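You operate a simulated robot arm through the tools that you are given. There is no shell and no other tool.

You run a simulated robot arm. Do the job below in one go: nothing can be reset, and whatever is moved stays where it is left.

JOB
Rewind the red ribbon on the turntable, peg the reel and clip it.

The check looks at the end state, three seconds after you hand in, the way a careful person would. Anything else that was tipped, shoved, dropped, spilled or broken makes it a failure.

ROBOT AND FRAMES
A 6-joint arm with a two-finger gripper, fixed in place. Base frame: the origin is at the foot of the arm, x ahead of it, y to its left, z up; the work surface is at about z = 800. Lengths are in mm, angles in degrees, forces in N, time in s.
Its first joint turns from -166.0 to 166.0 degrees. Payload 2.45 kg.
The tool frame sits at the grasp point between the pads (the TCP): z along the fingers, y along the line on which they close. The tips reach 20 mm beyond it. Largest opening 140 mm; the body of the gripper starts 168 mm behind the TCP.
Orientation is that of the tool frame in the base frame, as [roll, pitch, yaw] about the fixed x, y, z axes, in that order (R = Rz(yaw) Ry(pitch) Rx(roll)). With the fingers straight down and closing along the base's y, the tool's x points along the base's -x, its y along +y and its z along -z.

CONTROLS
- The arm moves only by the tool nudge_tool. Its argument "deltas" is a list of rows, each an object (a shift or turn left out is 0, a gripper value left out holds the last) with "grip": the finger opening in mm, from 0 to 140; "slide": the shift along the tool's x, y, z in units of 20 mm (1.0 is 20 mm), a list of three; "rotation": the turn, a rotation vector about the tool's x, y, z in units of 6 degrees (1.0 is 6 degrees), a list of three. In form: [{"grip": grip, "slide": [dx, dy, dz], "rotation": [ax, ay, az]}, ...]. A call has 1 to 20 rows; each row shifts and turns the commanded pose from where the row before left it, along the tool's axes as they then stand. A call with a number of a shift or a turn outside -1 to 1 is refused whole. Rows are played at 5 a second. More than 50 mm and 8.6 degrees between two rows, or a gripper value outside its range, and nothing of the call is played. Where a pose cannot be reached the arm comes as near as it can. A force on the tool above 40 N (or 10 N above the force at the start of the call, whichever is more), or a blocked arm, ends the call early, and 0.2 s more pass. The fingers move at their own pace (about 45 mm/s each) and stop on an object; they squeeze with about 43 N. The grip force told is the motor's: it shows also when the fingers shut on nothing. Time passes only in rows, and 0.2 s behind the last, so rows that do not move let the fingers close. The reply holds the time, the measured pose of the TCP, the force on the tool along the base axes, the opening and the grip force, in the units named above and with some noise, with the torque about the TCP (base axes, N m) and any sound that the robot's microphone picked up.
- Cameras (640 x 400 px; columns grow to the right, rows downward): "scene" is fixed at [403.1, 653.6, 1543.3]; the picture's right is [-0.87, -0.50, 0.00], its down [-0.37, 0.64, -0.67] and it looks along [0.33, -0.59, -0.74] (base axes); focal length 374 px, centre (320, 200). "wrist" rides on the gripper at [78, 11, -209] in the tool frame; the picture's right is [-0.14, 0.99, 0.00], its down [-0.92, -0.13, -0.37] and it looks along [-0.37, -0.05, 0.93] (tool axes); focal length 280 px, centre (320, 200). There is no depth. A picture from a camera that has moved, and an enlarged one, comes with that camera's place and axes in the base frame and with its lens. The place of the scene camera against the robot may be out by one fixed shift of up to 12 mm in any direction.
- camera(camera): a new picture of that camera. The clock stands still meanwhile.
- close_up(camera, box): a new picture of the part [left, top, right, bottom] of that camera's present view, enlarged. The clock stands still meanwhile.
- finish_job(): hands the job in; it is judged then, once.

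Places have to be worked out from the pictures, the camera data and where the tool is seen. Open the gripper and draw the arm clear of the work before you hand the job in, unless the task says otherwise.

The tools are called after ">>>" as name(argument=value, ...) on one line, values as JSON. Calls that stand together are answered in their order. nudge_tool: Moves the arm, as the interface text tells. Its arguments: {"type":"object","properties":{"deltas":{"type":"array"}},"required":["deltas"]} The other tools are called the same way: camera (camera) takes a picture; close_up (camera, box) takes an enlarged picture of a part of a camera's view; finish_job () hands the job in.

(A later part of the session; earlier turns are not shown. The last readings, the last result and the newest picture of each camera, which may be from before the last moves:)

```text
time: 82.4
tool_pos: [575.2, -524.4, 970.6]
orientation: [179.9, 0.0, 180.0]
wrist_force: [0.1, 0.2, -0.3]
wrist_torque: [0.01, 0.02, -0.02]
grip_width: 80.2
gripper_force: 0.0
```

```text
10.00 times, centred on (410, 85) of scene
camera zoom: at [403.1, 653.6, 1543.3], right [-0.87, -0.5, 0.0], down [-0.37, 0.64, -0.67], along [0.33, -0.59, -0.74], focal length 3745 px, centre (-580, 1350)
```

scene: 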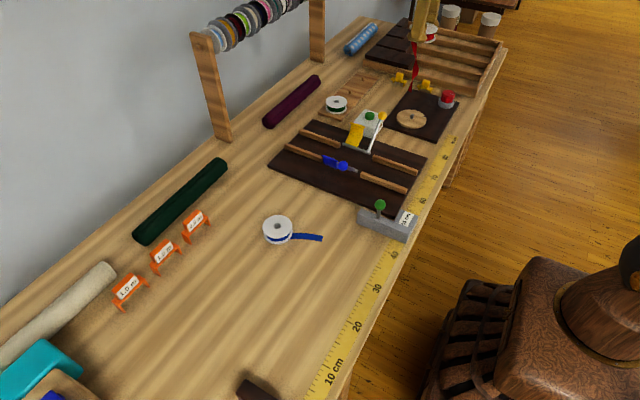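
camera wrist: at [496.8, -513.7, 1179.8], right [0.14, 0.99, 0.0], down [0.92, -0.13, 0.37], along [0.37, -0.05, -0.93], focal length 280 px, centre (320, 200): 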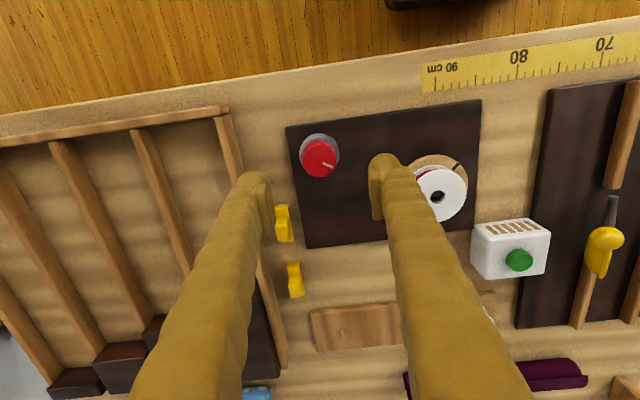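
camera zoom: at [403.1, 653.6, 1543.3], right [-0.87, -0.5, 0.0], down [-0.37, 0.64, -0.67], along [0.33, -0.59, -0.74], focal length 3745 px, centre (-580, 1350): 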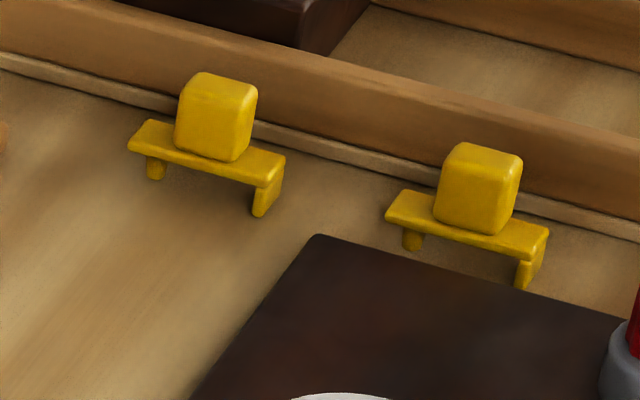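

The clip is a symmetric bracket about 56 by 18 mm with a tab at each end, which fits across the top of a 70 mm flange. Before moving the reel, I go above the free peg near (893, -426) to measure it and test the reach.

>>> nudge_tool(deltas=[{"grip": 100, "slide": [-0.98, 0.36, 0]}, {"slide": [-0.98, 0.36, 0]}, {"slide": [-0.98, 0.36, 0]}, {"slide": [-0.98, 0.36, 0]}, {"slide": [-0.98, 0.36, 0]}, {"slide": [-0.98, 0.36, 0]}, {"slide": [-0.98, 0.36, 0]}, {"slide": [-0.98, 0.36, 0]}, {"slide": [-0.98, 0.36, 0]}, {"slide": [-0.98, 0.36, 0]}, {"slide": [-0.98, 0.36, 0]}, {"slide": [-0.98, 0.36, 0]}, {"slide": [-0.98, 0.36, 0]}, {"slide": [-0.98, 0.36, 0]}, {"slide": [-0.98, 0.36, 0]}])

>>> camera(camera="wrist")

>>> close_up(camera="wrist", box=[240, 110, 400, 210])

```text
time: 85.6
tool_pos: [869.9, -418.9, 969.6]
orientation: [179.9, -0.1, 179.9]
wrist_force: [-0.6, -0.2, 1.0]
wrist_torque: [0.01, 0.01, 0.02]
grip_width: 100.0
gripper_force: 0.1
```

```text
taken
camera wrist: at [791.0, -407.2, 1179.7], right [0.14, 0.99, 0.0], down [0.92, -0.13, 0.37], along [0.37, -0.05, -0.93], focal length 280 px, centre (320, 200)
```

wrist: 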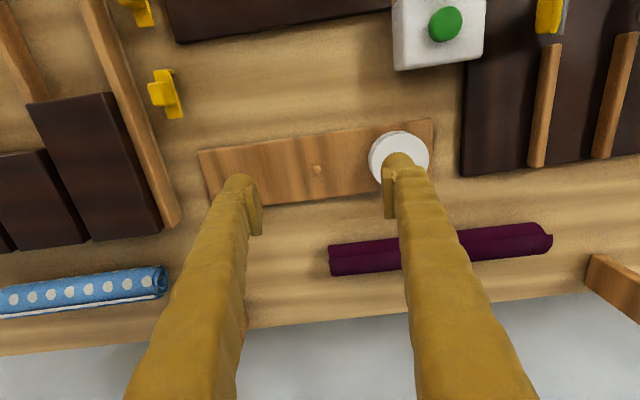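

```text
4.00 times, centred on (320, 160) of wrist
camera zoom: at [791.0, -407.2, 1179.7], right [0.14, 0.99, 0.0], down [0.92, -0.13, 0.37], along [0.37, -0.05, -0.93], focal length 1122 px, centre (320, 360)
```

zoom: 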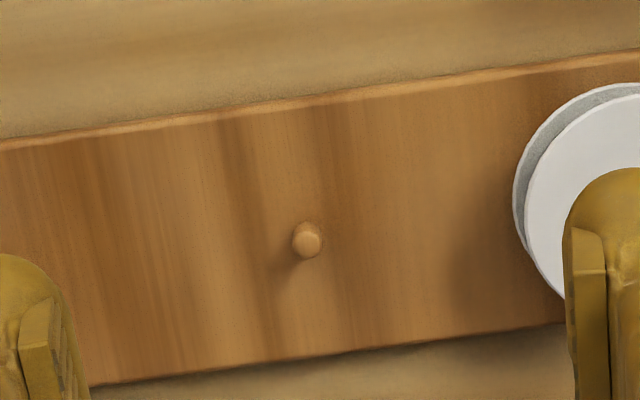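

Peg top is at about (892, -425.7), radius 988. I rotate so the fingers close tangentially, move over it and test the reach at lower height.

>>> nudge_tool(deltas=[{"grip": 82, "rotation": [0, 0, 0.85]}, {"rotation": [0, 0, 0.85]}, {"rotation": [0, 0, 0.85]}, {"rotation": [0, 0, 0.85]}, {"rotation": [0, 0, 0.85]}, {"slide": [-0.57, 0.08, 0]}, {"slide": [-0.57, 0.08, 0]}, {}])

>>> nudge_tool(deltas=[{"slide": [0, 0, 1]}, {"slide": [0, 0, 1]}, {"slide": [0, 0, 1]}, {"slide": [0, 0, 1]}, {"slide": [0, 0, 1]}, {}])

>>> camera(camera="wrist")

>>> close_up(camera="scene", box=[290, 20, 430, 150])

```text
time: 87.4
tool_pos: [890.4, -425.7, 969.3]
orientation: [179.9, 0.0, 154.4]
wrist_force: [0.0, 0.4, 0.1]
wrist_torque: [0.0, 0.02, 0.0]
grip_width: 81.9
gripper_force: 0.0
```

```text
time: 88.8
tool_pos: [890.7, -426.1, 867.4]
orientation: [179.9, 0.0, 154.3]
wrist_force: [-0.6, 0.8, -0.5]
wrist_torque: [-0.01, -0.02, -0.01]
grip_width: 81.8
gripper_force: 0.0
```

```text
taken
camera wrist: at [825.0, -382.7, 1077.0], right [0.55, 0.83, 0.0], down [0.77, -0.52, 0.37], along [0.31, -0.2, -0.93], focal length 280 px, centre (320, 200)
```

wrist: 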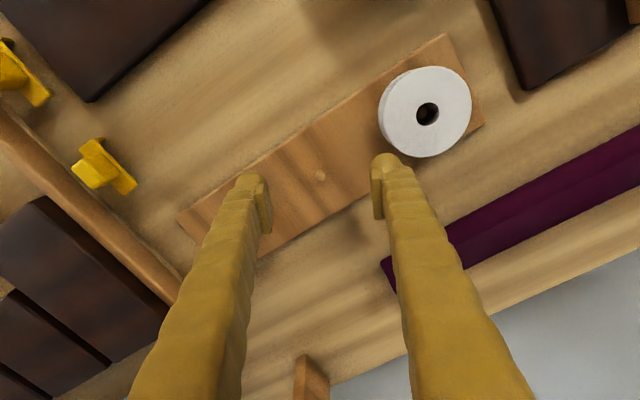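

```text
3.08 times, centred on (360, 85) of scene
camera zoom: at [403.1, 653.6, 1543.3], right [-0.87, -0.5, 0.0], down [-0.37, 0.64, -0.67], along [0.33, -0.59, -0.74], focal length 1152 px, centre (197, 554)
```

zoom: 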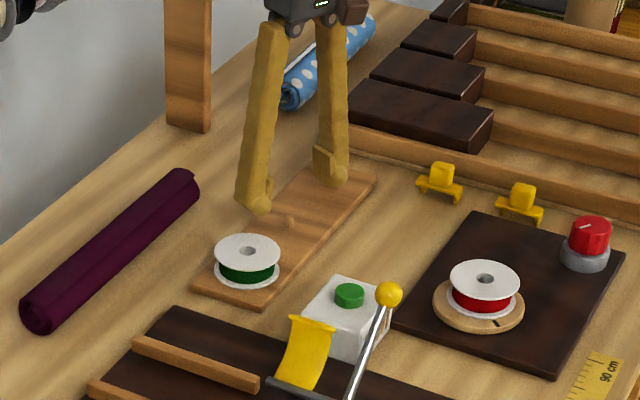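

The arm reaches the peg with the tool vertical. I take a close-up to measure the peg relative to the tool axis, then test a bit lower.

>>> close_up(camera="wrist", box=[270, 130, 370, 220])

>>> nudge_tool(deltas=[{"slide": [0, 0, 0.7]}, {"slide": [0, 0, 0.6]}, {}])

>>> close_up(camera="wrist", box=[270, 130, 370, 220])

```text
4.44 times, centred on (320, 175) of wrist
camera zoom: at [825.0, -382.7, 1077.0], right [0.55, 0.83, 0.0], down [0.77, -0.52, 0.37], along [0.31, -0.2, -0.93], focal length 1246 px, centre (320, 311)
```

zoom: 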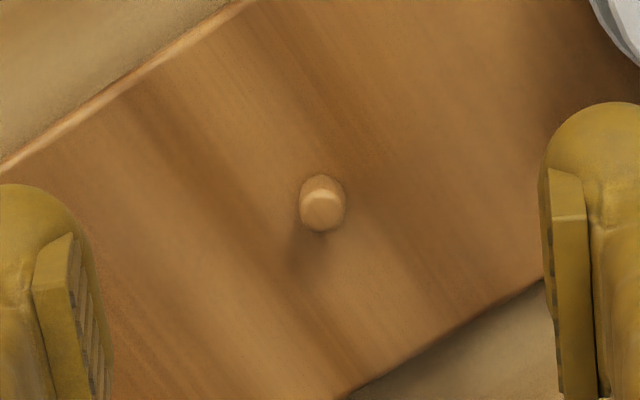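

```text
time: 89.6
tool_pos: [890.7, -424.3, 843.6]
orientation: [179.9, 0.1, 154.3]
wrist_force: [0.0, -0.5, 0.4]
wrist_torque: [-0.01, -0.02, 0.0]
grip_width: 82.2
gripper_force: 0.0
```

```text
4.44 times, centred on (320, 175) of wrist
camera zoom: at [825.8, -381.0, 1053.3], right [0.55, 0.83, 0.0], down [0.77, -0.52, 0.37], along [0.31, -0.2, -0.93], focal length 1246 px, centre (320, 311)
```

zoom: 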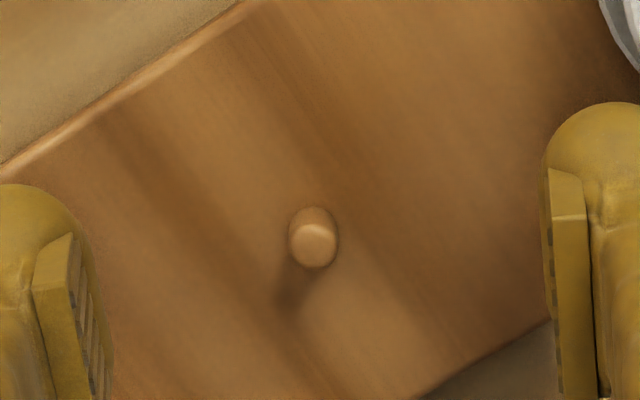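

The arm reaches the peg at working height, and the peg lies right under the tool axis (peg top z about 822). I rise and return to the turntable with this same tool orientation to fetch the reel.

>>> nudge_tool(deltas=[{"grip": 100, "slide": [0, 0, -1]}, {"slide": [0, 0, -1]}, {"slide": [0, 0, -1]}, {"slide": [0, 0, -1]}, {"slide": [0, 0, -1]}, {"slide": [0, 0, -1]}, {"slide": [0.988, -0.27, 0]}, {"slide": [0.988, -0.27, 0]}, {"slide": [0.988, -0.27, 0]}, {"slide": [0.988, -0.27, 0]}, {"slide": [0.988, -0.27, 0]}, {"slide": [0.988, -0.27, 0]}, {"slide": [0.988, -0.27, 0]}, {"slide": [0.988, -0.27, 0]}, {"slide": [0.988, -0.27, 0]}, {"slide": [0.988, -0.27, 0]}, {"slide": [0.988, -0.27, 0]}, {"slide": [0.988, -0.27, 0]}, {}])

>>> camera(camera="wrist")

>>> close_up(camera="wrist", box=[240, 110, 400, 230])

```text
time: 93.6
tool_pos: [649.2, -382.2, 964.6]
orientation: [180.0, 0.1, 154.3]
wrist_force: [0.2, -0.1, 0.2]
wrist_torque: [0.01, 0.01, 0.03]
grip_width: 100.2
gripper_force: 0.1
```

```text
taken
camera wrist: at [583.7, -337.5, 1174.0], right [0.55, 0.83, 0.0], down [0.77, -0.52, 0.37], along [0.31, -0.2, -0.93], focal length 280 px, centre (320, 200)
```

wrist: 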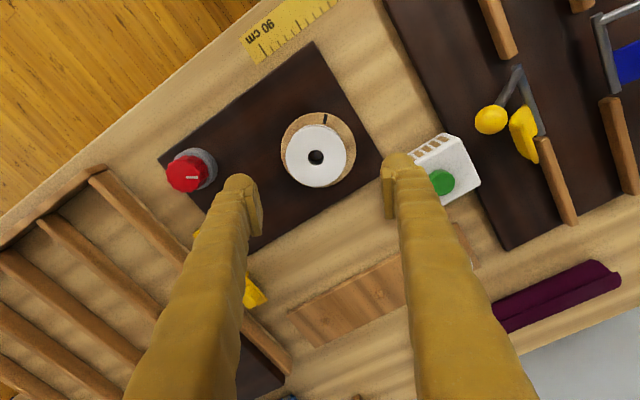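

```text
3.33 times, centred on (320, 170) of wrist
camera zoom: at [583.7, -337.5, 1174.0], right [0.55, 0.83, 0.0], down [0.77, -0.52, 0.37], along [0.31, -0.2, -0.93], focal length 935 px, centre (320, 300)
```

zoom: 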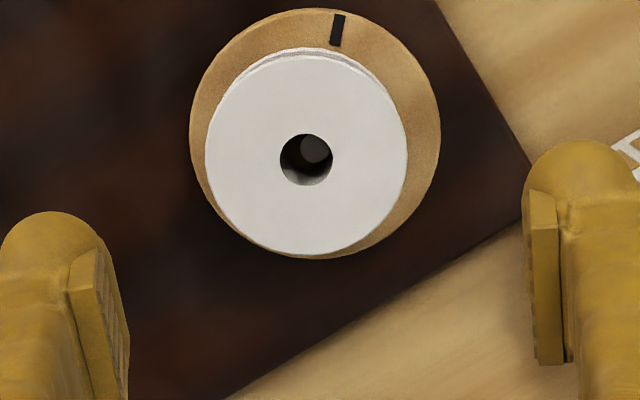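

The ribbon is fully wound with no tail showing, and the reel's hole is around the spindle (slightly off-centre). I align over the reel and descend.

>>> nudge_tool(deltas=[{"slide": [0.14, -0.23, 0]}, {"slide": [0, 0, 1]}, {"slide": [0, 0, 1]}, {"slide": [0, 0, 1]}, {"slide": [0, 0, 1]}, {}])

>>> close_up(camera="wrist", box=[220, 100, 420, 250])

```text
time: 95.0
tool_pos: [641.4, -383.6, 885.5]
orientation: [179.9, 0.0, 154.3]
wrist_force: [0.3, -0.1, -0.5]
wrist_torque: [-0.01, 0.01, 0.0]
grip_width: 100.2
gripper_force: 0.1
```

```text
2.67 times, centred on (320, 175) of wrist
camera zoom: at [576.5, -339.4, 1094.9], right [0.55, 0.83, 0.0], down [0.77, -0.52, 0.37], along [0.31, -0.2, -0.93], focal length 748 px, centre (320, 267)
```

zoom: 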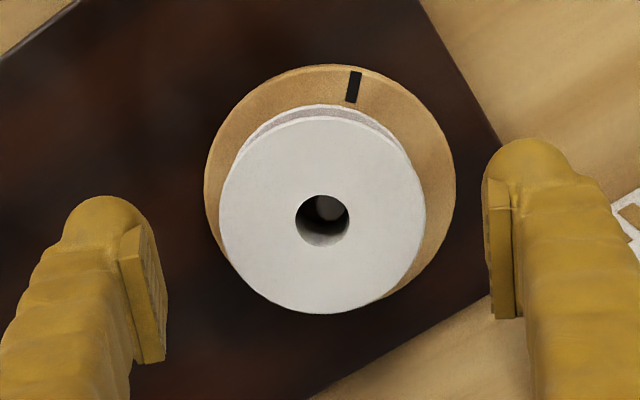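

Nearly centred; I make a fine correction, descend to z about 849 and grip the reel.

>>> nudge_tool(deltas=[{"grip": 100, "slide": [-0.07, 0.02, 0.6]}, {"slide": [0, 0, 0.6]}, {"slide": [0, 0, 0.58]}, {}])

>>> close_up(camera="wrist", box=[220, 100, 420, 250])

```text
time: 96.0
tool_pos: [644.9, -383.7, 849.2]
orientation: [179.9, 0.0, 154.3]
wrist_force: [0.8, 0.0, -0.2]
wrist_torque: [-0.02, 0.01, -0.01]
grip_width: 100.1
gripper_force: 0.1
```

```text
2.67 times, centred on (320, 175) of wrist
camera zoom: at [579.1, -340.1, 1058.2], right [0.55, 0.83, 0.0], down [0.77, -0.52, 0.37], along [0.31, -0.2, -0.93], focal length 748 px, centre (320, 267)
```

zoom: 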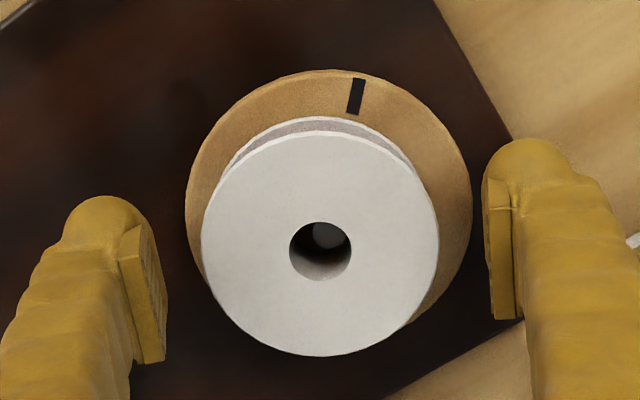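

Centred. I close on the reel.

>>> nudge_tool(deltas=[{"grip": 60}, {}, {}, {}, {}])

>>> close_up(camera="wrist", box=[220, 100, 420, 250])

```text
time: 97.2
tool_pos: [644.7, -383.7, 849.5]
orientation: [179.8, 0.0, 154.3]
wrist_force: [-0.2, 0.5, 0.4]
wrist_torque: [-0.02, 0.04, 0.02]
grip_width: 69.0
gripper_force: 43.1
```

```text
2.67 times, centred on (320, 175) of wrist
camera zoom: at [579.1, -340.1, 1058.3], right [0.55, 0.83, 0.0], down [0.77, -0.52, 0.37], along [0.31, -0.2, -0.93], focal length 748 px, centre (320, 267)
```

zoom: 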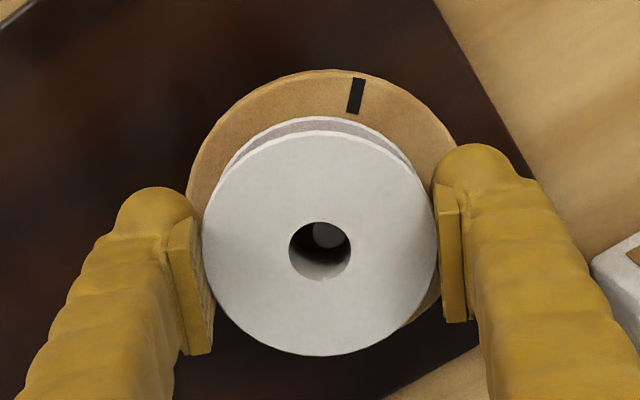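

Gripped (69 mm, 43 N). I lift slowly off the spindle.

>>> nudge_tool(deltas=[{"slide": [0, 0, -0.3]}, {"slide": [0, 0, -0.4]}, {"slide": [0, 0, -0.5]}, {"slide": [0, 0, -0.5]}, {"slide": [0, 0, -0.8]}, {"slide": [0, 0, -1]}, {"slide": [0, 0, -1]}, {"slide": [0, 0, -1]}, {}])

>>> camera(camera="wrist")

>>> close_up(camera="scene", box=[370, 30, 490, 150])

```text
time: 99.2
tool_pos: [645.5, -383.5, 959.6]
orientation: [179.9, 0.1, 154.3]
wrist_force: [-0.2, -0.2, 0.1]
wrist_torque: [0.01, 0.01, -0.01]
grip_width: 68.8
gripper_force: 43.2
```

```text
taken
camera wrist: at [579.1, -340.1, 1168.6], right [0.55, 0.83, 0.0], down [0.77, -0.52, 0.37], along [0.31, -0.2, -0.93], focal length 280 px, centre (320, 200)
```

wrist: 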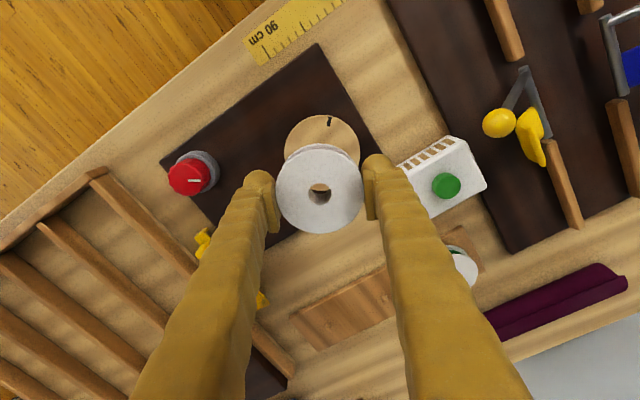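

```text
3.33 times, centred on (430, 90) of scene
camera zoom: at [403.1, 653.6, 1543.3], right [-0.87, -0.5, 0.0], down [-0.37, 0.64, -0.67], along [0.33, -0.59, -0.74], focal length 1248 px, centre (-47, 567)
```

zoom: 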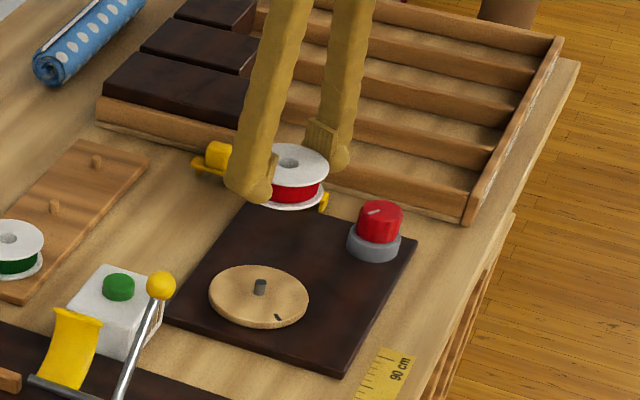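

The reel is held with the ribbon fully wound and nothing hanging. I carry it over to the peg.

>>> nudge_tool(deltas=[{"slide": [-0.92, 0.264, 0]}, {"slide": [-0.92, 0.264, 0]}, {"slide": [-0.92, 0.264, 0]}, {"slide": [-0.92, 0.264, 0]}, {"slide": [-0.92, 0.264, 0]}, {"slide": [-0.92, 0.264, 0]}, {"slide": [-0.92, 0.264, 0]}, {"slide": [-0.92, 0.264, 0]}, {"slide": [-0.92, 0.264, 0]}, {"slide": [-0.92, 0.264, 0]}, {"slide": [-0.92, 0.264, 0]}, {"slide": [-0.92, 0.264, 0]}, {"slide": [-0.92, 0.264, 0]}, {}])

>>> camera(camera="wrist")

>>> close_up(camera="scene", box=[300, 20, 420, 140])

```text
time: 102.2
tool_pos: [890.2, -424.8, 955.8]
orientation: [179.8, 0.0, 154.3]
wrist_force: [0.7, -0.8, -1.0]
wrist_torque: [-0.01, -0.01, 0.01]
grip_width: 69.0
gripper_force: 42.9
```

```text
taken
camera wrist: at [825.4, -381.5, 1165.8], right [0.55, 0.83, 0.0], down [0.77, -0.52, 0.37], along [0.31, -0.2, -0.93], focal length 280 px, centre (320, 200)
```

wrist: 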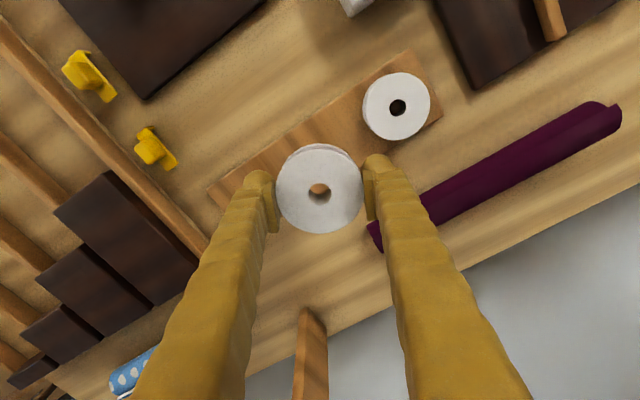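

```text
3.33 times, centred on (360, 80) of scene
camera zoom: at [403.1, 653.6, 1543.3], right [-0.87, -0.5, 0.0], down [-0.37, 0.64, -0.67], along [0.33, -0.59, -0.74], focal length 1248 px, centre (187, 600)
```

zoom: 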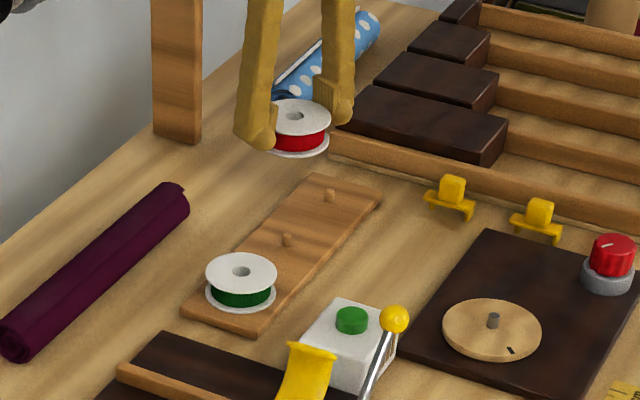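

Over the peg. I descend to just above it and check with both cameras.

>>> nudge_tool(deltas=[{"slide": [0, 0, 1]}, {"slide": [0, 0, 1]}, {"slide": [0, 0, 1]}, {"slide": [0, 0, 1]}, {}])

>>> close_up(camera="scene", box=[310, 50, 390, 130])

>>> close_up(camera="wrist", box=[220, 100, 420, 250])

```text
time: 103.4
tool_pos: [890.4, -423.2, 877.6]
orientation: [180.0, 0.0, 154.3]
wrist_force: [-1.0, 0.1, 0.1]
wrist_torque: [0.01, 0.02, -0.01]
grip_width: 68.8
gripper_force: 42.9
```

```text
5.00 times, centred on (350, 90) of scene
camera zoom: at [403.1, 653.6, 1543.3], right [-0.87, -0.5, 0.0], down [-0.37, 0.64, -0.67], along [0.33, -0.59, -0.74], focal length 1872 px, centre (170, 750)
```

zoom: 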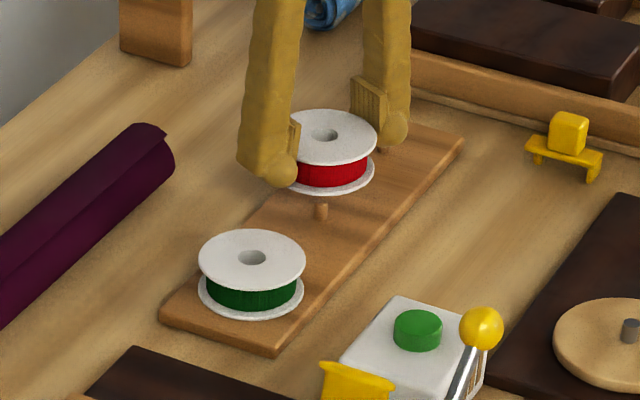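

```text
2.67 times, centred on (320, 175) of wrist
camera zoom: at [825.1, -380.8, 1086.7], right [0.55, 0.83, 0.0], down [0.77, -0.52, 0.37], along [0.31, -0.2, -0.93], focal length 748 px, centre (320, 267)
```

zoom: 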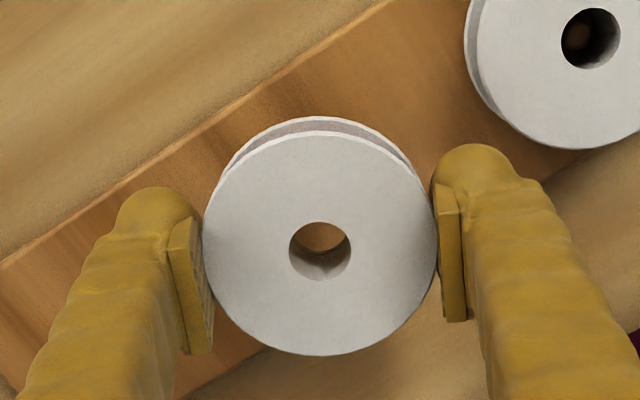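

By comparing both views the reel hole is within about 2 mm of the peg axis (hole clearance about 4 mm). I nudge 1 mm inward and lower carefully.

>>> nudge_tool(deltas=[{"slide": [0.05, 0, 0.5]}, {"slide": [0, 0, 0.5]}, {"slide": [0, 0, 0.15]}, {"slide": [0, 0, 0.15]}, {"slide": [0, 0, 0.15]}])

>>> close_up(camera="wrist", box=[220, 100, 420, 250])

>>> close_up(camera="scene", box=[310, 50, 390, 130])

```text
time: 104.6
tool_pos: [889.5, -424.8, 847.5]
orientation: [179.8, 0.1, 154.3]
wrist_force: [0.7, -0.2, -1.1]
wrist_torque: [0.01, -0.03, 0.01]
grip_width: 69.0
gripper_force: 43.3
```

```text
2.67 times, centred on (320, 175) of wrist
camera zoom: at [824.1, -381.0, 1058.2], right [0.55, 0.83, 0.0], down [0.77, -0.52, 0.37], along [0.31, -0.2, -0.93], focal length 748 px, centre (320, 267)
```

zoom: 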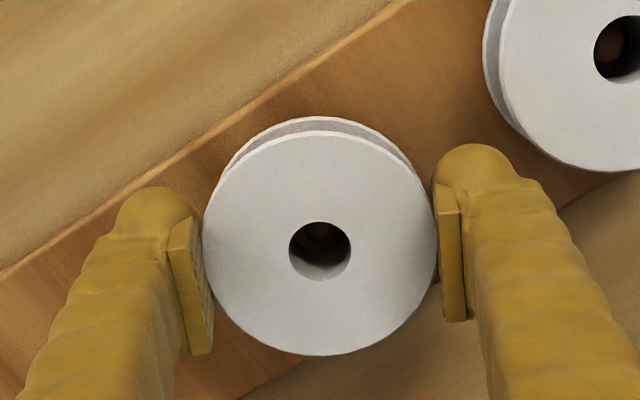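

```text
5.00 times, centred on (350, 90) of scene
camera zoom: at [403.1, 653.6, 1543.3], right [-0.87, -0.5, 0.0], down [-0.37, 0.64, -0.67], along [0.33, -0.59, -0.74], focal length 1872 px, centre (170, 750)
```

zoom: 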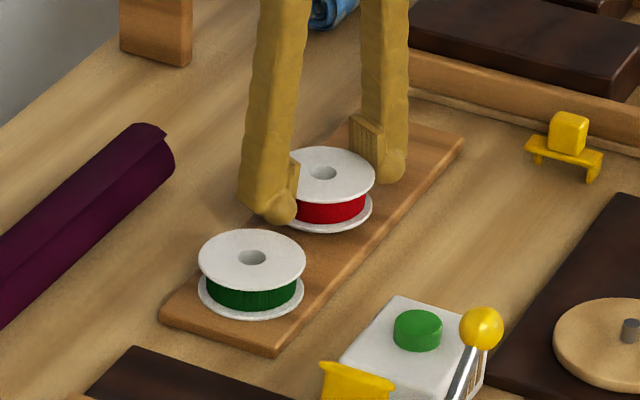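

The peg shows inside the hole and no force has built up. I continue down in small steps until the reel seats.

>>> nudge_tool(deltas=[{"slide": [0, 0, 0.12]}, {"slide": [0, 0, 0.12]}, {"slide": [0, 0, 0.12]}])

>>> nudge_tool(deltas=[{"slide": [0, 0, 0.08]}, {"slide": [0, 0, 0.08]}])

```text
time: 105.4
tool_pos: [890.5, -424.0, 841.9]
orientation: [179.9, 0.1, 154.3]
wrist_force: [-0.2, -0.1, -0.1]
wrist_torque: [-0.03, -0.04, 0.01]
grip_width: 68.8
gripper_force: 43.1
```

```text
time: 106.0
tool_pos: [889.1, -423.3, 839.8]
orientation: [179.8, 0.0, 154.3]
wrist_force: [-1.1, 0.2, -1.3]
wrist_torque: [-0.04, 0.02, -0.01]
grip_width: 69.1
gripper_force: 43.5
```

Still free; I go on down gently.

>>> nudge_tool(deltas=[{"slide": [0, 0, 0.08]}, {"slide": [0, 0, 0.08]}])

>>> nudge_tool(deltas=[{"slide": [0, 0, 0.07]}, {}])

>>> close_up(camera="scene", box=[310, 50, 390, 130])

>>> close_up(camera="wrist", box=[220, 100, 420, 250])

```text
time: 106.6
tool_pos: [892.3, -424.4, 837.7]
orientation: [179.9, 0.1, 154.3]
wrist_force: [-10.7, 4.1, 35.6]
wrist_torque: [-0.03, 0.13, -0.29]
grip_width: 69.0
gripper_force: 42.8
```

```text
time: 107.2
tool_pos: [890.9, -424.6, 836.4]
orientation: [179.9, 0.2, 154.3]
wrist_force: [3.3, -8.6, 34.4]
wrist_torque: [-0.15, -0.03, -0.3]
grip_width: 69.9
gripper_force: 43.2
```

```text
5.00 times, centred on (350, 90) of scene
camera zoom: at [403.1, 653.6, 1543.3], right [-0.87, -0.5, 0.0], down [-0.37, 0.64, -0.67], along [0.33, -0.59, -0.74], focal length 1872 px, centre (170, 750)
```

zoom: 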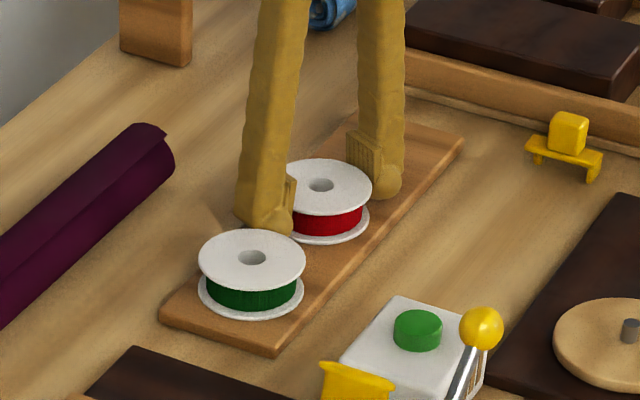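

```text
2.67 times, centred on (320, 175) of wrist
camera zoom: at [825.5, -380.7, 1045.2], right [0.55, 0.83, 0.0], down [0.77, -0.51, 0.37], along [0.31, -0.2, -0.93], focal length 748 px, centre (320, 267)
```

zoom: 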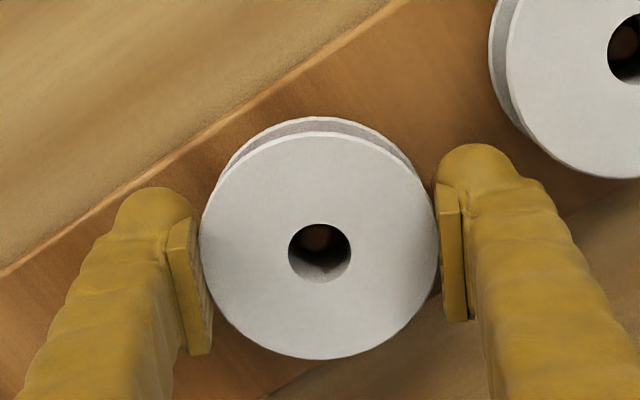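

Seated: +34 N at z about 837, and the peg is centred in the hole. I relieve the pressure and open just enough to release.

>>> nudge_tool(deltas=[{"slide": [0, 0, -0.1]}, {"grip": 84}, {}, {}, {}])

>>> close_up(camera="wrist", box=[220, 100, 420, 250])

>>> close_up(camera="scene", box=[310, 50, 390, 130])

```text
time: 108.4
tool_pos: [892.3, -424.9, 837.0]
orientation: [179.9, 0.1, 154.4]
wrist_force: [0.6, 0.1, -0.2]
wrist_torque: [-0.01, 0.02, 0.03]
grip_width: 83.9
gripper_force: 0.1
```

```text
2.67 times, centred on (320, 175) of wrist
camera zoom: at [825.5, -380.8, 1045.8], right [0.55, 0.83, 0.0], down [0.77, -0.52, 0.37], along [0.31, -0.2, -0.93], focal length 748 px, centre (320, 267)
```

zoom: 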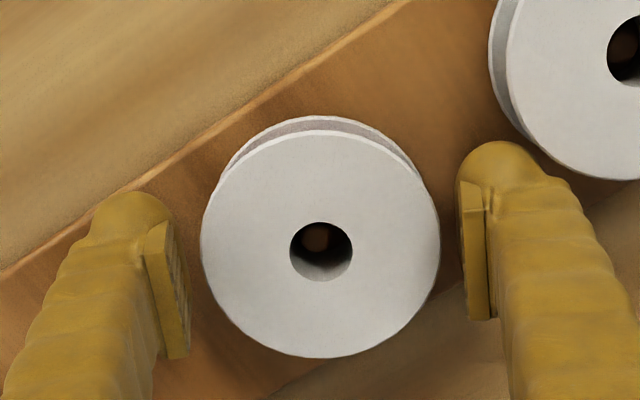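

```text
5.00 times, centred on (350, 90) of scene
camera zoom: at [403.1, 653.6, 1543.3], right [-0.87, -0.5, 0.0], down [-0.37, 0.64, -0.67], along [0.33, -0.59, -0.74], focal length 1872 px, centre (170, 750)
```

zoom: 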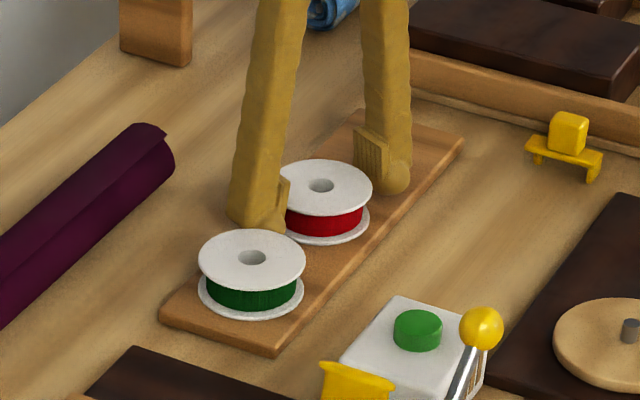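

The reel is on the peg, green reel undisturbed. I rise straight up and travel to the nearer clip at about (668, -589), then rotate so the fingers close along the clip's length on its grip block.

>>> nudge_tool(deltas=[{"slide": [0, 0, -1]}, {"slide": [0, 0, -1]}, {"slide": [0, 0, -1]}, {"slide": [0, 0, -1]}, {"slide": [0, 0, -1]}, {"slide": [0, 0, -1]}])

>>> nudge_tool(deltas=[{"slide": [0.498, -0.938, 0]}, {"slide": [0.498, -0.938, 0]}, {"slide": [0.498, -0.938, 0]}, {"slide": [0.498, -0.938, 0]}, {"slide": [0.498, -0.938, 0]}, {"slide": [0.498, -0.938, 0]}, {"slide": [0.498, -0.938, 0]}, {"slide": [0.498, -0.938, 0]}, {"slide": [0.498, -0.938, 0]}, {"slide": [0.498, -0.938, 0]}, {"slide": [0.498, -0.938, 0]}, {"slide": [0.498, -0.938, 0]}, {"slide": [0.498, -0.938, 0]}])

>>> nudge_tool(deltas=[{"grip": 60, "rotation": [0, 0, 0.975]}, {"rotation": [0, 0, 0.975]}, {"rotation": [0, 0, 0.975]}, {"rotation": [0, 0, 0.975]}, {"rotation": [0, 0, 0.975]}, {"rotation": [0, 0, 0.975]}, {"rotation": [0, 0, 0.975]}, {"rotation": [0, 0, 0.975]}, {"rotation": [0, 0, 0.975]}, {"rotation": [0, 0, 0.975]}, {"rotation": [0, 0, 0.975]}])

>>> camera(camera="wrist")

>>> camera(camera="scene")

```text
time: 109.8
tool_pos: [888.7, -426.4, 956.0]
orientation: [179.9, -0.1, 154.3]
wrist_force: [-0.1, -0.8, 0.8]
wrist_torque: [-0.03, 0.0, 0.02]
grip_width: 83.8
gripper_force: 0.0
```

```text
time: 112.6
tool_pos: [664.3, -588.2, 956.1]
orientation: [179.9, 0.0, 154.3]
wrist_force: [0.2, -0.2, -1.0]
wrist_torque: [-0.01, 0.0, -0.02]
grip_width: 84.0
gripper_force: 0.1
```

```text
time: 115.0
tool_pos: [666.5, -587.9, 957.2]
orientation: [-180.0, -0.1, 89.9]
wrist_force: [-0.6, 0.2, -0.2]
wrist_torque: [0.01, 0.02, 0.02]
grip_width: 60.1
gripper_force: 0.1
```

```text
taken
camera wrist: at [677.6, -510.1, 1165.9], right [0.99, -0.14, 0.0], down [-0.13, -0.92, 0.37], along [-0.05, -0.36, -0.93], focal length 280 px, centre (320, 200)
```

wrist: 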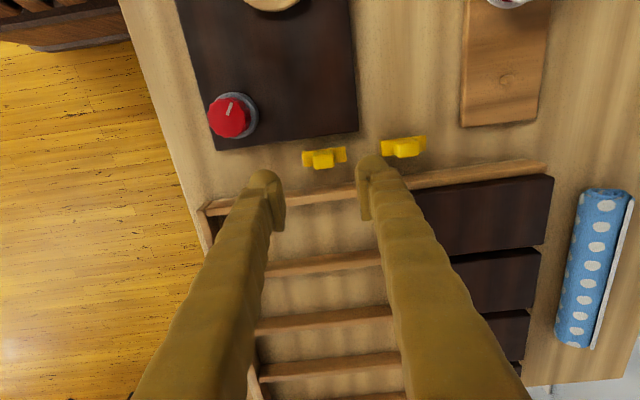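

```text
taken
```

scene: 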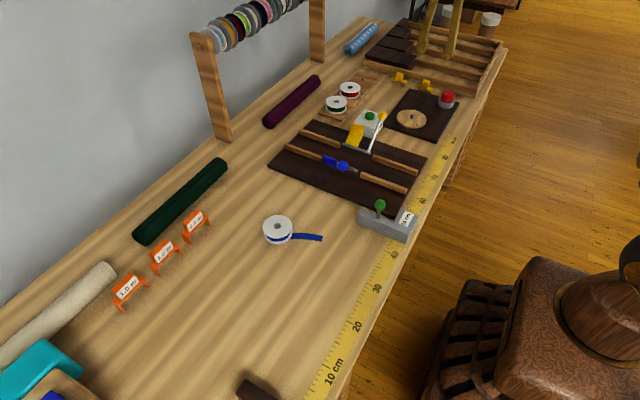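

>>> close_up(camera="wrist", box=[270, 110, 430, 210])

>>> close_up(camera="scene", box=[315, 60, 395, 130])

```text
4.00 times, centred on (350, 160) of wrist
camera zoom: at [677.6, -510.1, 1165.9], right [0.99, -0.14, 0.0], down [-0.13, -0.92, 0.37], along [-0.05, -0.36, -0.93], focal length 1122 px, centre (200, 360)
```

zoom: 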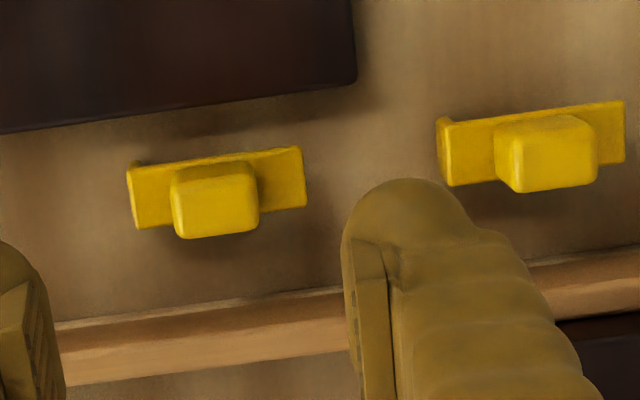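

```text
5.71 times, centred on (355, 95) of scene
camera zoom: at [403.1, 653.6, 1543.3], right [-0.87, -0.5, 0.0], down [-0.37, 0.64, -0.67], along [0.33, -0.59, -0.74], focal length 2140 px, centre (120, 800)
```

zoom: 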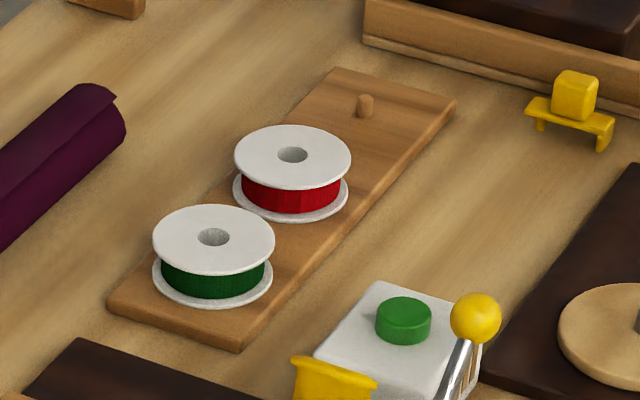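

The reel sits well on the peg. The clip's block (about 25 by 18 mm) is about 3.4 mm in +x and 6.4 mm in -y from the tool axis; I correct and descend partway.

>>> nudge_tool(deltas=[{"slide": [-0.32, 0.17, 0]}, {"slide": [0, 0, 0.95]}, {"slide": [0, 0, 0.95]}, {"slide": [0, 0, 0.95]}, {"slide": [0, 0, 0.95]}, {}])

>>> close_up(camera="wrist", box=[240, 110, 400, 210])

>>> close_up(camera="scene", box=[385, 50, 465, 110])

```text
time: 116.4
tool_pos: [668.4, -594.1, 879.2]
orientation: [179.9, -0.1, 89.9]
wrist_force: [0.1, 0.2, -0.1]
wrist_torque: [0.04, 0.04, 0.01]
grip_width: 60.1
gripper_force: 0.0
```

```text
4.00 times, centred on (320, 160) of wrist
camera zoom: at [680.1, -515.9, 1089.7], right [0.99, -0.14, 0.0], down [-0.13, -0.92, 0.37], along [-0.05, -0.36, -0.93], focal length 1122 px, centre (320, 360)
```

zoom: 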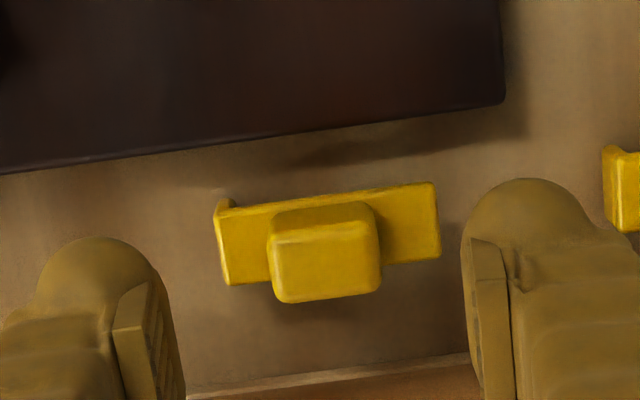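

```text
6.67 times, centred on (425, 80) of scene
camera zoom: at [403.1, 653.6, 1543.3], right [-0.87, -0.5, 0.0], down [-0.37, 0.64, -0.67], along [0.33, -0.59, -0.74], focal length 2497 px, centre (-380, 1000)
```

zoom: 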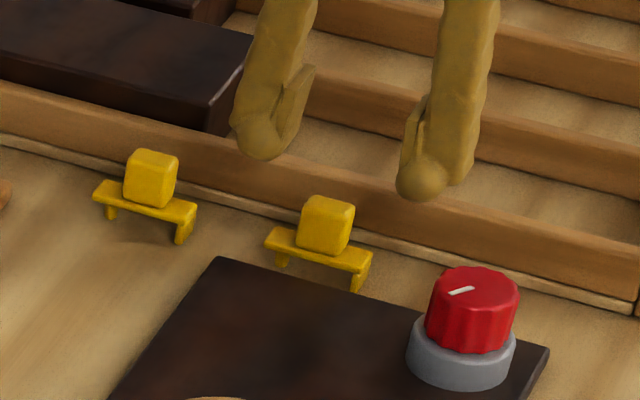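

Block top is about z 840 and nearly centred. I correct slightly and lower so the fingertips end just above the clip's plate.

>>> nudge_tool(deltas=[{"grip": 50, "slide": [0.04, 0.08, 0.6]}, {"slide": [0, 0, 0.6]}, {"slide": [0, 0, 0.5]}, {"slide": [0, 0, 0.25]}, {}])

>>> close_up(camera="wrist", box=[240, 130, 400, 230])

>>> close_up(camera="scene", box=[385, 50, 465, 110])

```text
time: 117.6
tool_pos: [673.1, -594.3, 840.8]
orientation: [179.9, -0.1, 89.8]
wrist_force: [-0.4, 1.3, -0.4]
wrist_torque: [-0.03, 0.02, 0.03]
grip_width: 49.7
gripper_force: 0.1
```

```text
4.00 times, centred on (320, 180) of wrist
camera zoom: at [683.0, -515.9, 1051.1], right [0.99, -0.14, 0.0], down [-0.13, -0.92, 0.37], along [-0.05, -0.36, -0.93], focal length 1122 px, centre (320, 280)
```

zoom: 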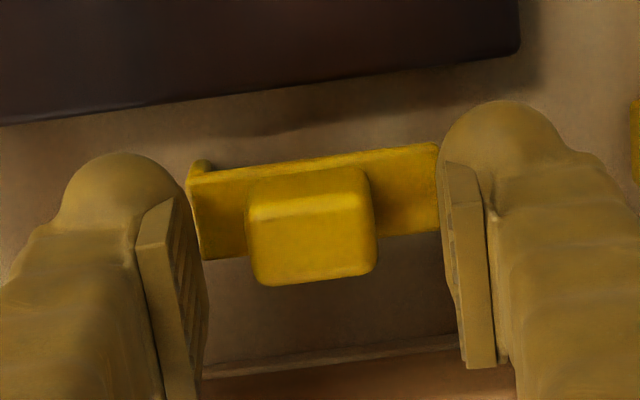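

```text
6.67 times, centred on (425, 80) of scene
camera zoom: at [403.1, 653.6, 1543.3], right [-0.87, -0.5, 0.0], down [-0.37, 0.64, -0.67], along [0.33, -0.59, -0.74], focal length 2497 px, centre (-380, 1000)
```

zoom: 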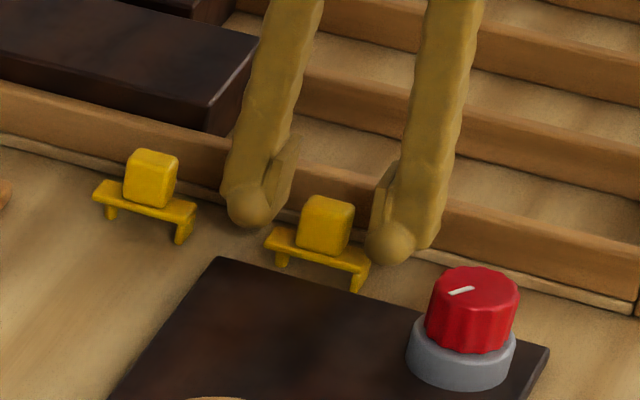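

The block is between the fingers with the tips just above the plate. I shift 1.5 mm and close on it.

>>> nudge_tool(deltas=[{"slide": [0, -0.075, 0.05]}, {"grip": 16}, {}, {}, {}])

>>> close_up(camera="wrist", box=[240, 130, 400, 230])

```text
time: 118.8
tool_pos: [670.3, -594.9, 839.5]
orientation: [-180.0, -0.1, 89.9]
wrist_force: [0.6, 0.3, 1.1]
wrist_torque: [-0.03, -0.01, 0.03]
grip_width: 22.4
gripper_force: 43.0
```

```text
4.00 times, centred on (320, 180) of wrist
camera zoom: at [681.3, -516.0, 1049.4], right [0.99, -0.14, 0.0], down [-0.13, -0.92, 0.37], along [-0.05, -0.36, -0.93], focal length 1122 px, centre (320, 280)
```

zoom: 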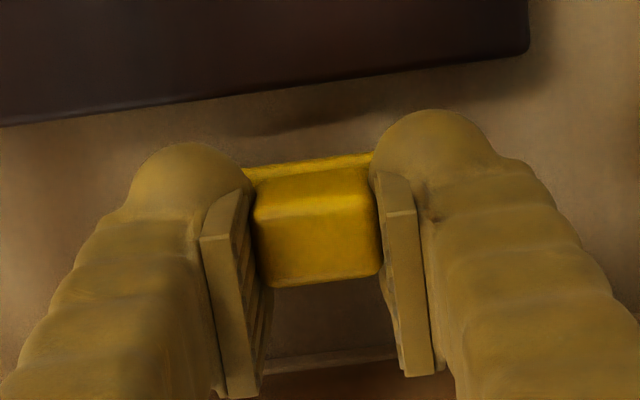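

Gripped at 22.4 mm with 43 N. I lift the clip straight up and check it.

>>> nudge_tool(deltas=[{"slide": [0, 0, -0.4]}, {"slide": [0, 0, -0.6]}, {"slide": [0, 0, -1]}, {"slide": [0, 0, -1]}, {"slide": [0, 0, -1]}, {"slide": [0, 0, -1]}, {"slide": [0, 0, -1]}, {}])

>>> camera(camera="wrist")

>>> close_up(camera="scene", box=[385, 0, 485, 90])

```text
time: 120.6
tool_pos: [668.8, -591.2, 962.0]
orientation: [179.9, -0.2, 89.9]
wrist_force: [-0.5, -0.2, 0.0]
wrist_torque: [-0.03, 0.0, -0.03]
grip_width: 22.3
gripper_force: 43.4
```

```text
taken
camera wrist: at [679.4, -514.7, 1171.0], right [0.99, -0.14, 0.0], down [-0.13, -0.92, 0.37], along [-0.05, -0.36, -0.93], focal length 280 px, centre (320, 200)
```

wrist: 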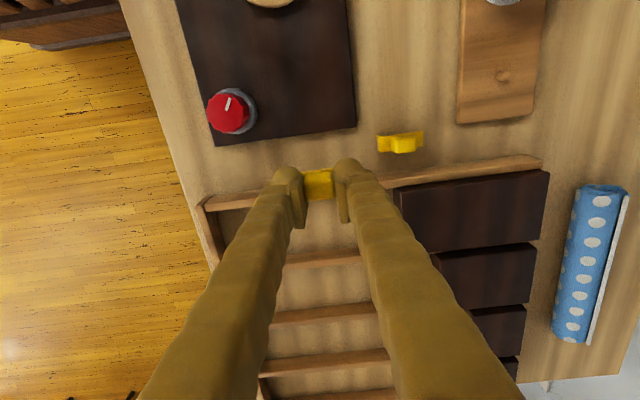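

```text
4.44 times, centred on (435, 45) of scene
camera zoom: at [403.1, 653.6, 1543.3], right [-0.87, -0.5, 0.0], down [-0.37, 0.64, -0.67], along [0.33, -0.59, -0.74], focal length 1664 px, centre (-191, 889)
```

zoom: 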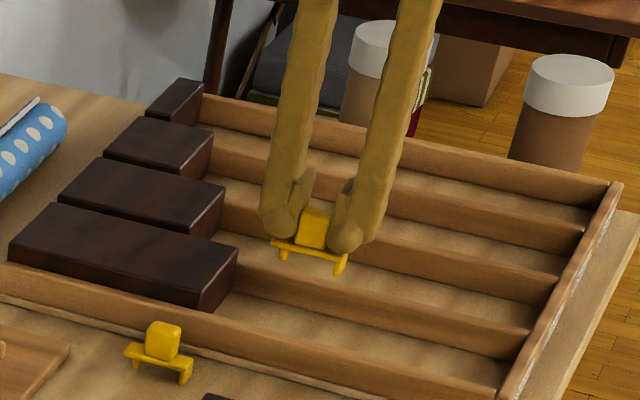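

The clip hangs straight in the grip. I carry it to above the reel and rotate back to the earlier orientation.

>>> nudge_tool(deltas=[{"slide": [0.7054, 0.912, 0]}, {"slide": [0.7054, 0.912, 0]}, {"slide": [0.7054, 0.912, 0]}, {"slide": [0.7054, 0.912, 0]}, {"slide": [0.7054, 0.912, 0]}, {"slide": [0.7054, 0.912, 0]}, {"slide": [0.7054, 0.912, 0]}, {"slide": [0.7054, 0.912, 0]}, {"slide": [0.7054, 0.912, 0]}, {"slide": [0.7054, 0.912, 0]}, {"slide": [0.7054, 0.912, 0]}, {"slide": [0.7054, 0.912, 0]}, {}])

>>> nudge_tool(deltas=[{"rotation": [0, 0, -0.975]}, {"rotation": [0, 0, -0.975]}, {"rotation": [0, 0, -0.975]}, {"rotation": [0, 0, -0.975]}, {"rotation": [0, 0, -0.975]}, {"rotation": [0, 0, -0.975]}, {"rotation": [0, 0, -0.975]}, {"rotation": [0, 0, -0.975]}, {"rotation": [0, 0, -0.975]}, {"rotation": [0, 0, -0.975]}, {"rotation": [0, 0, -0.975]}, {}])

>>> camera(camera="wrist")

>>> close_up(camera="scene", box=[310, 30, 410, 130])

```text
time: 123.4
tool_pos: [888.5, -426.1, 960.1]
orientation: [179.9, 0.0, 89.9]
wrist_force: [1.1, 0.5, -0.2]
wrist_torque: [0.02, 0.02, -0.01]
grip_width: 22.1
gripper_force: 42.8
```

```text
time: 126.0
tool_pos: [889.8, -426.6, 960.5]
orientation: [179.9, 0.0, 154.4]
wrist_force: [0.0, 0.0, 0.4]
wrist_torque: [0.0, 0.01, 0.02]
grip_width: 22.2
gripper_force: 42.5
```

```text
taken
camera wrist: at [823.1, -382.1, 1170.1], right [0.55, 0.83, 0.0], down [0.77, -0.51, 0.37], along [0.31, -0.2, -0.93], focal length 280 px, centre (320, 200)
```

wrist: 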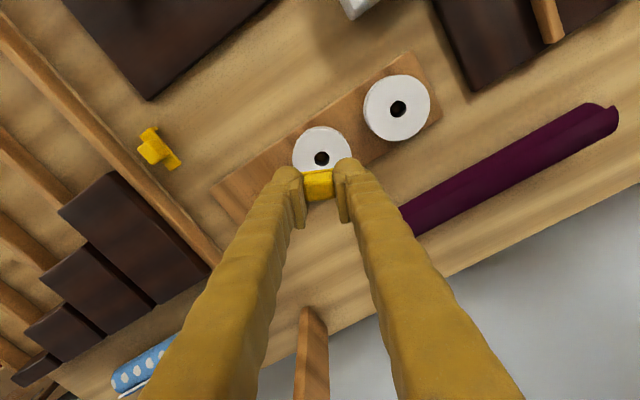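

```text
4.00 times, centred on (360, 80) of scene
camera zoom: at [403.1, 653.6, 1543.3], right [-0.87, -0.5, 0.0], down [-0.37, 0.64, -0.67], along [0.33, -0.59, -0.74], focal length 1498 px, centre (160, 680)
```

zoom: 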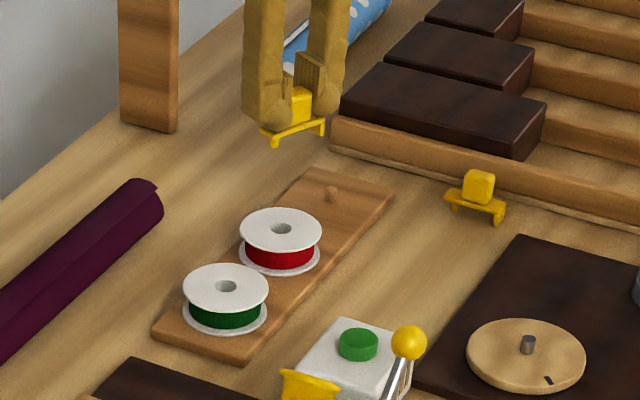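

The reel's hole shows directly under the tool. I refine with a close-up before descending.

>>> close_up(camera="wrist", box=[270, 110, 370, 210])

```text
4.00 times, centred on (320, 160) of wrist
camera zoom: at [823.1, -382.1, 1170.1], right [0.55, 0.83, 0.0], down [0.77, -0.51, 0.37], along [0.31, -0.2, -0.93], focal length 1122 px, centre (320, 360)
```

zoom: 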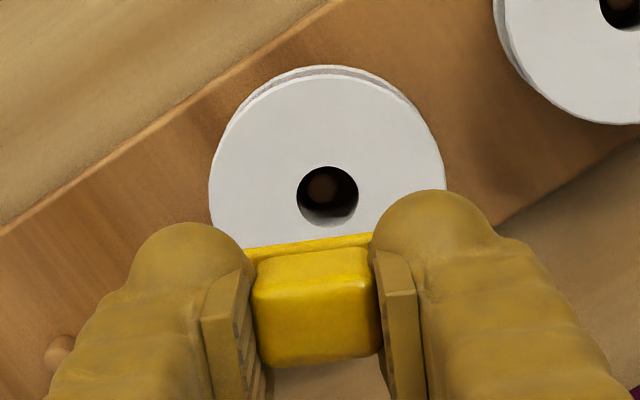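

The reel is about 3 mm to the right and 2 mm outward relative to the clip. I correct and descend to a few millimetres above the flange.

>>> nudge_tool(deltas=[{"slide": [-0.12, 0.13, 0]}, {"slide": [0, 0, 0.9]}, {"slide": [0, 0, 0.9]}, {"slide": [0, 0, 0.9]}, {"slide": [0, 0, 0.6]}, {}])

>>> close_up(camera="wrist", box=[240, 120, 400, 220])

>>> close_up(camera="scene", box=[310, 50, 390, 130])

```text
time: 127.4
tool_pos: [893.0, -424.3, 895.8]
orientation: [179.9, -0.1, 154.2]
wrist_force: [-0.3, -0.2, 0.5]
wrist_torque: [0.0, 0.02, 0.03]
grip_width: 22.2
gripper_force: 43.2
```

```text
4.00 times, centred on (320, 170) of wrist
camera zoom: at [826.7, -381.0, 1105.3], right [0.55, 0.83, 0.0], down [0.77, -0.52, 0.37], along [0.31, -0.2, -0.93], focal length 1122 px, centre (320, 320)
```

zoom: 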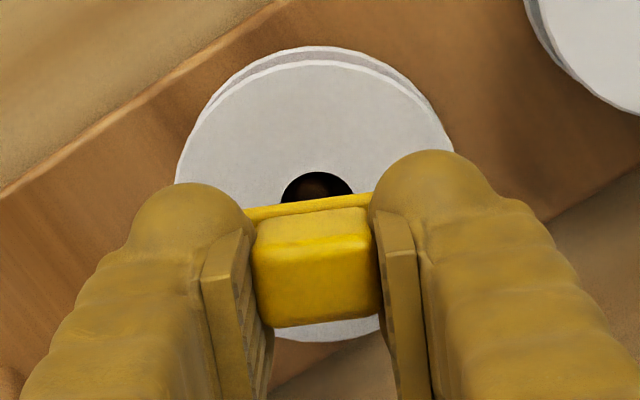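

```text
5.00 times, centred on (350, 90) of scene
camera zoom: at [403.1, 653.6, 1543.3], right [-0.87, -0.5, 0.0], down [-0.37, 0.64, -0.67], along [0.33, -0.59, -0.74], focal length 1872 px, centre (170, 750)
```

zoom: 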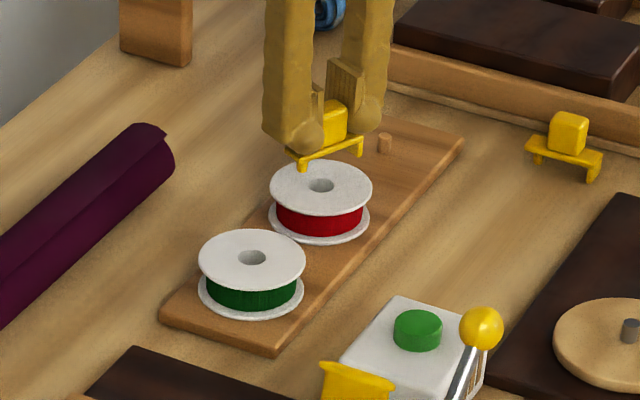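

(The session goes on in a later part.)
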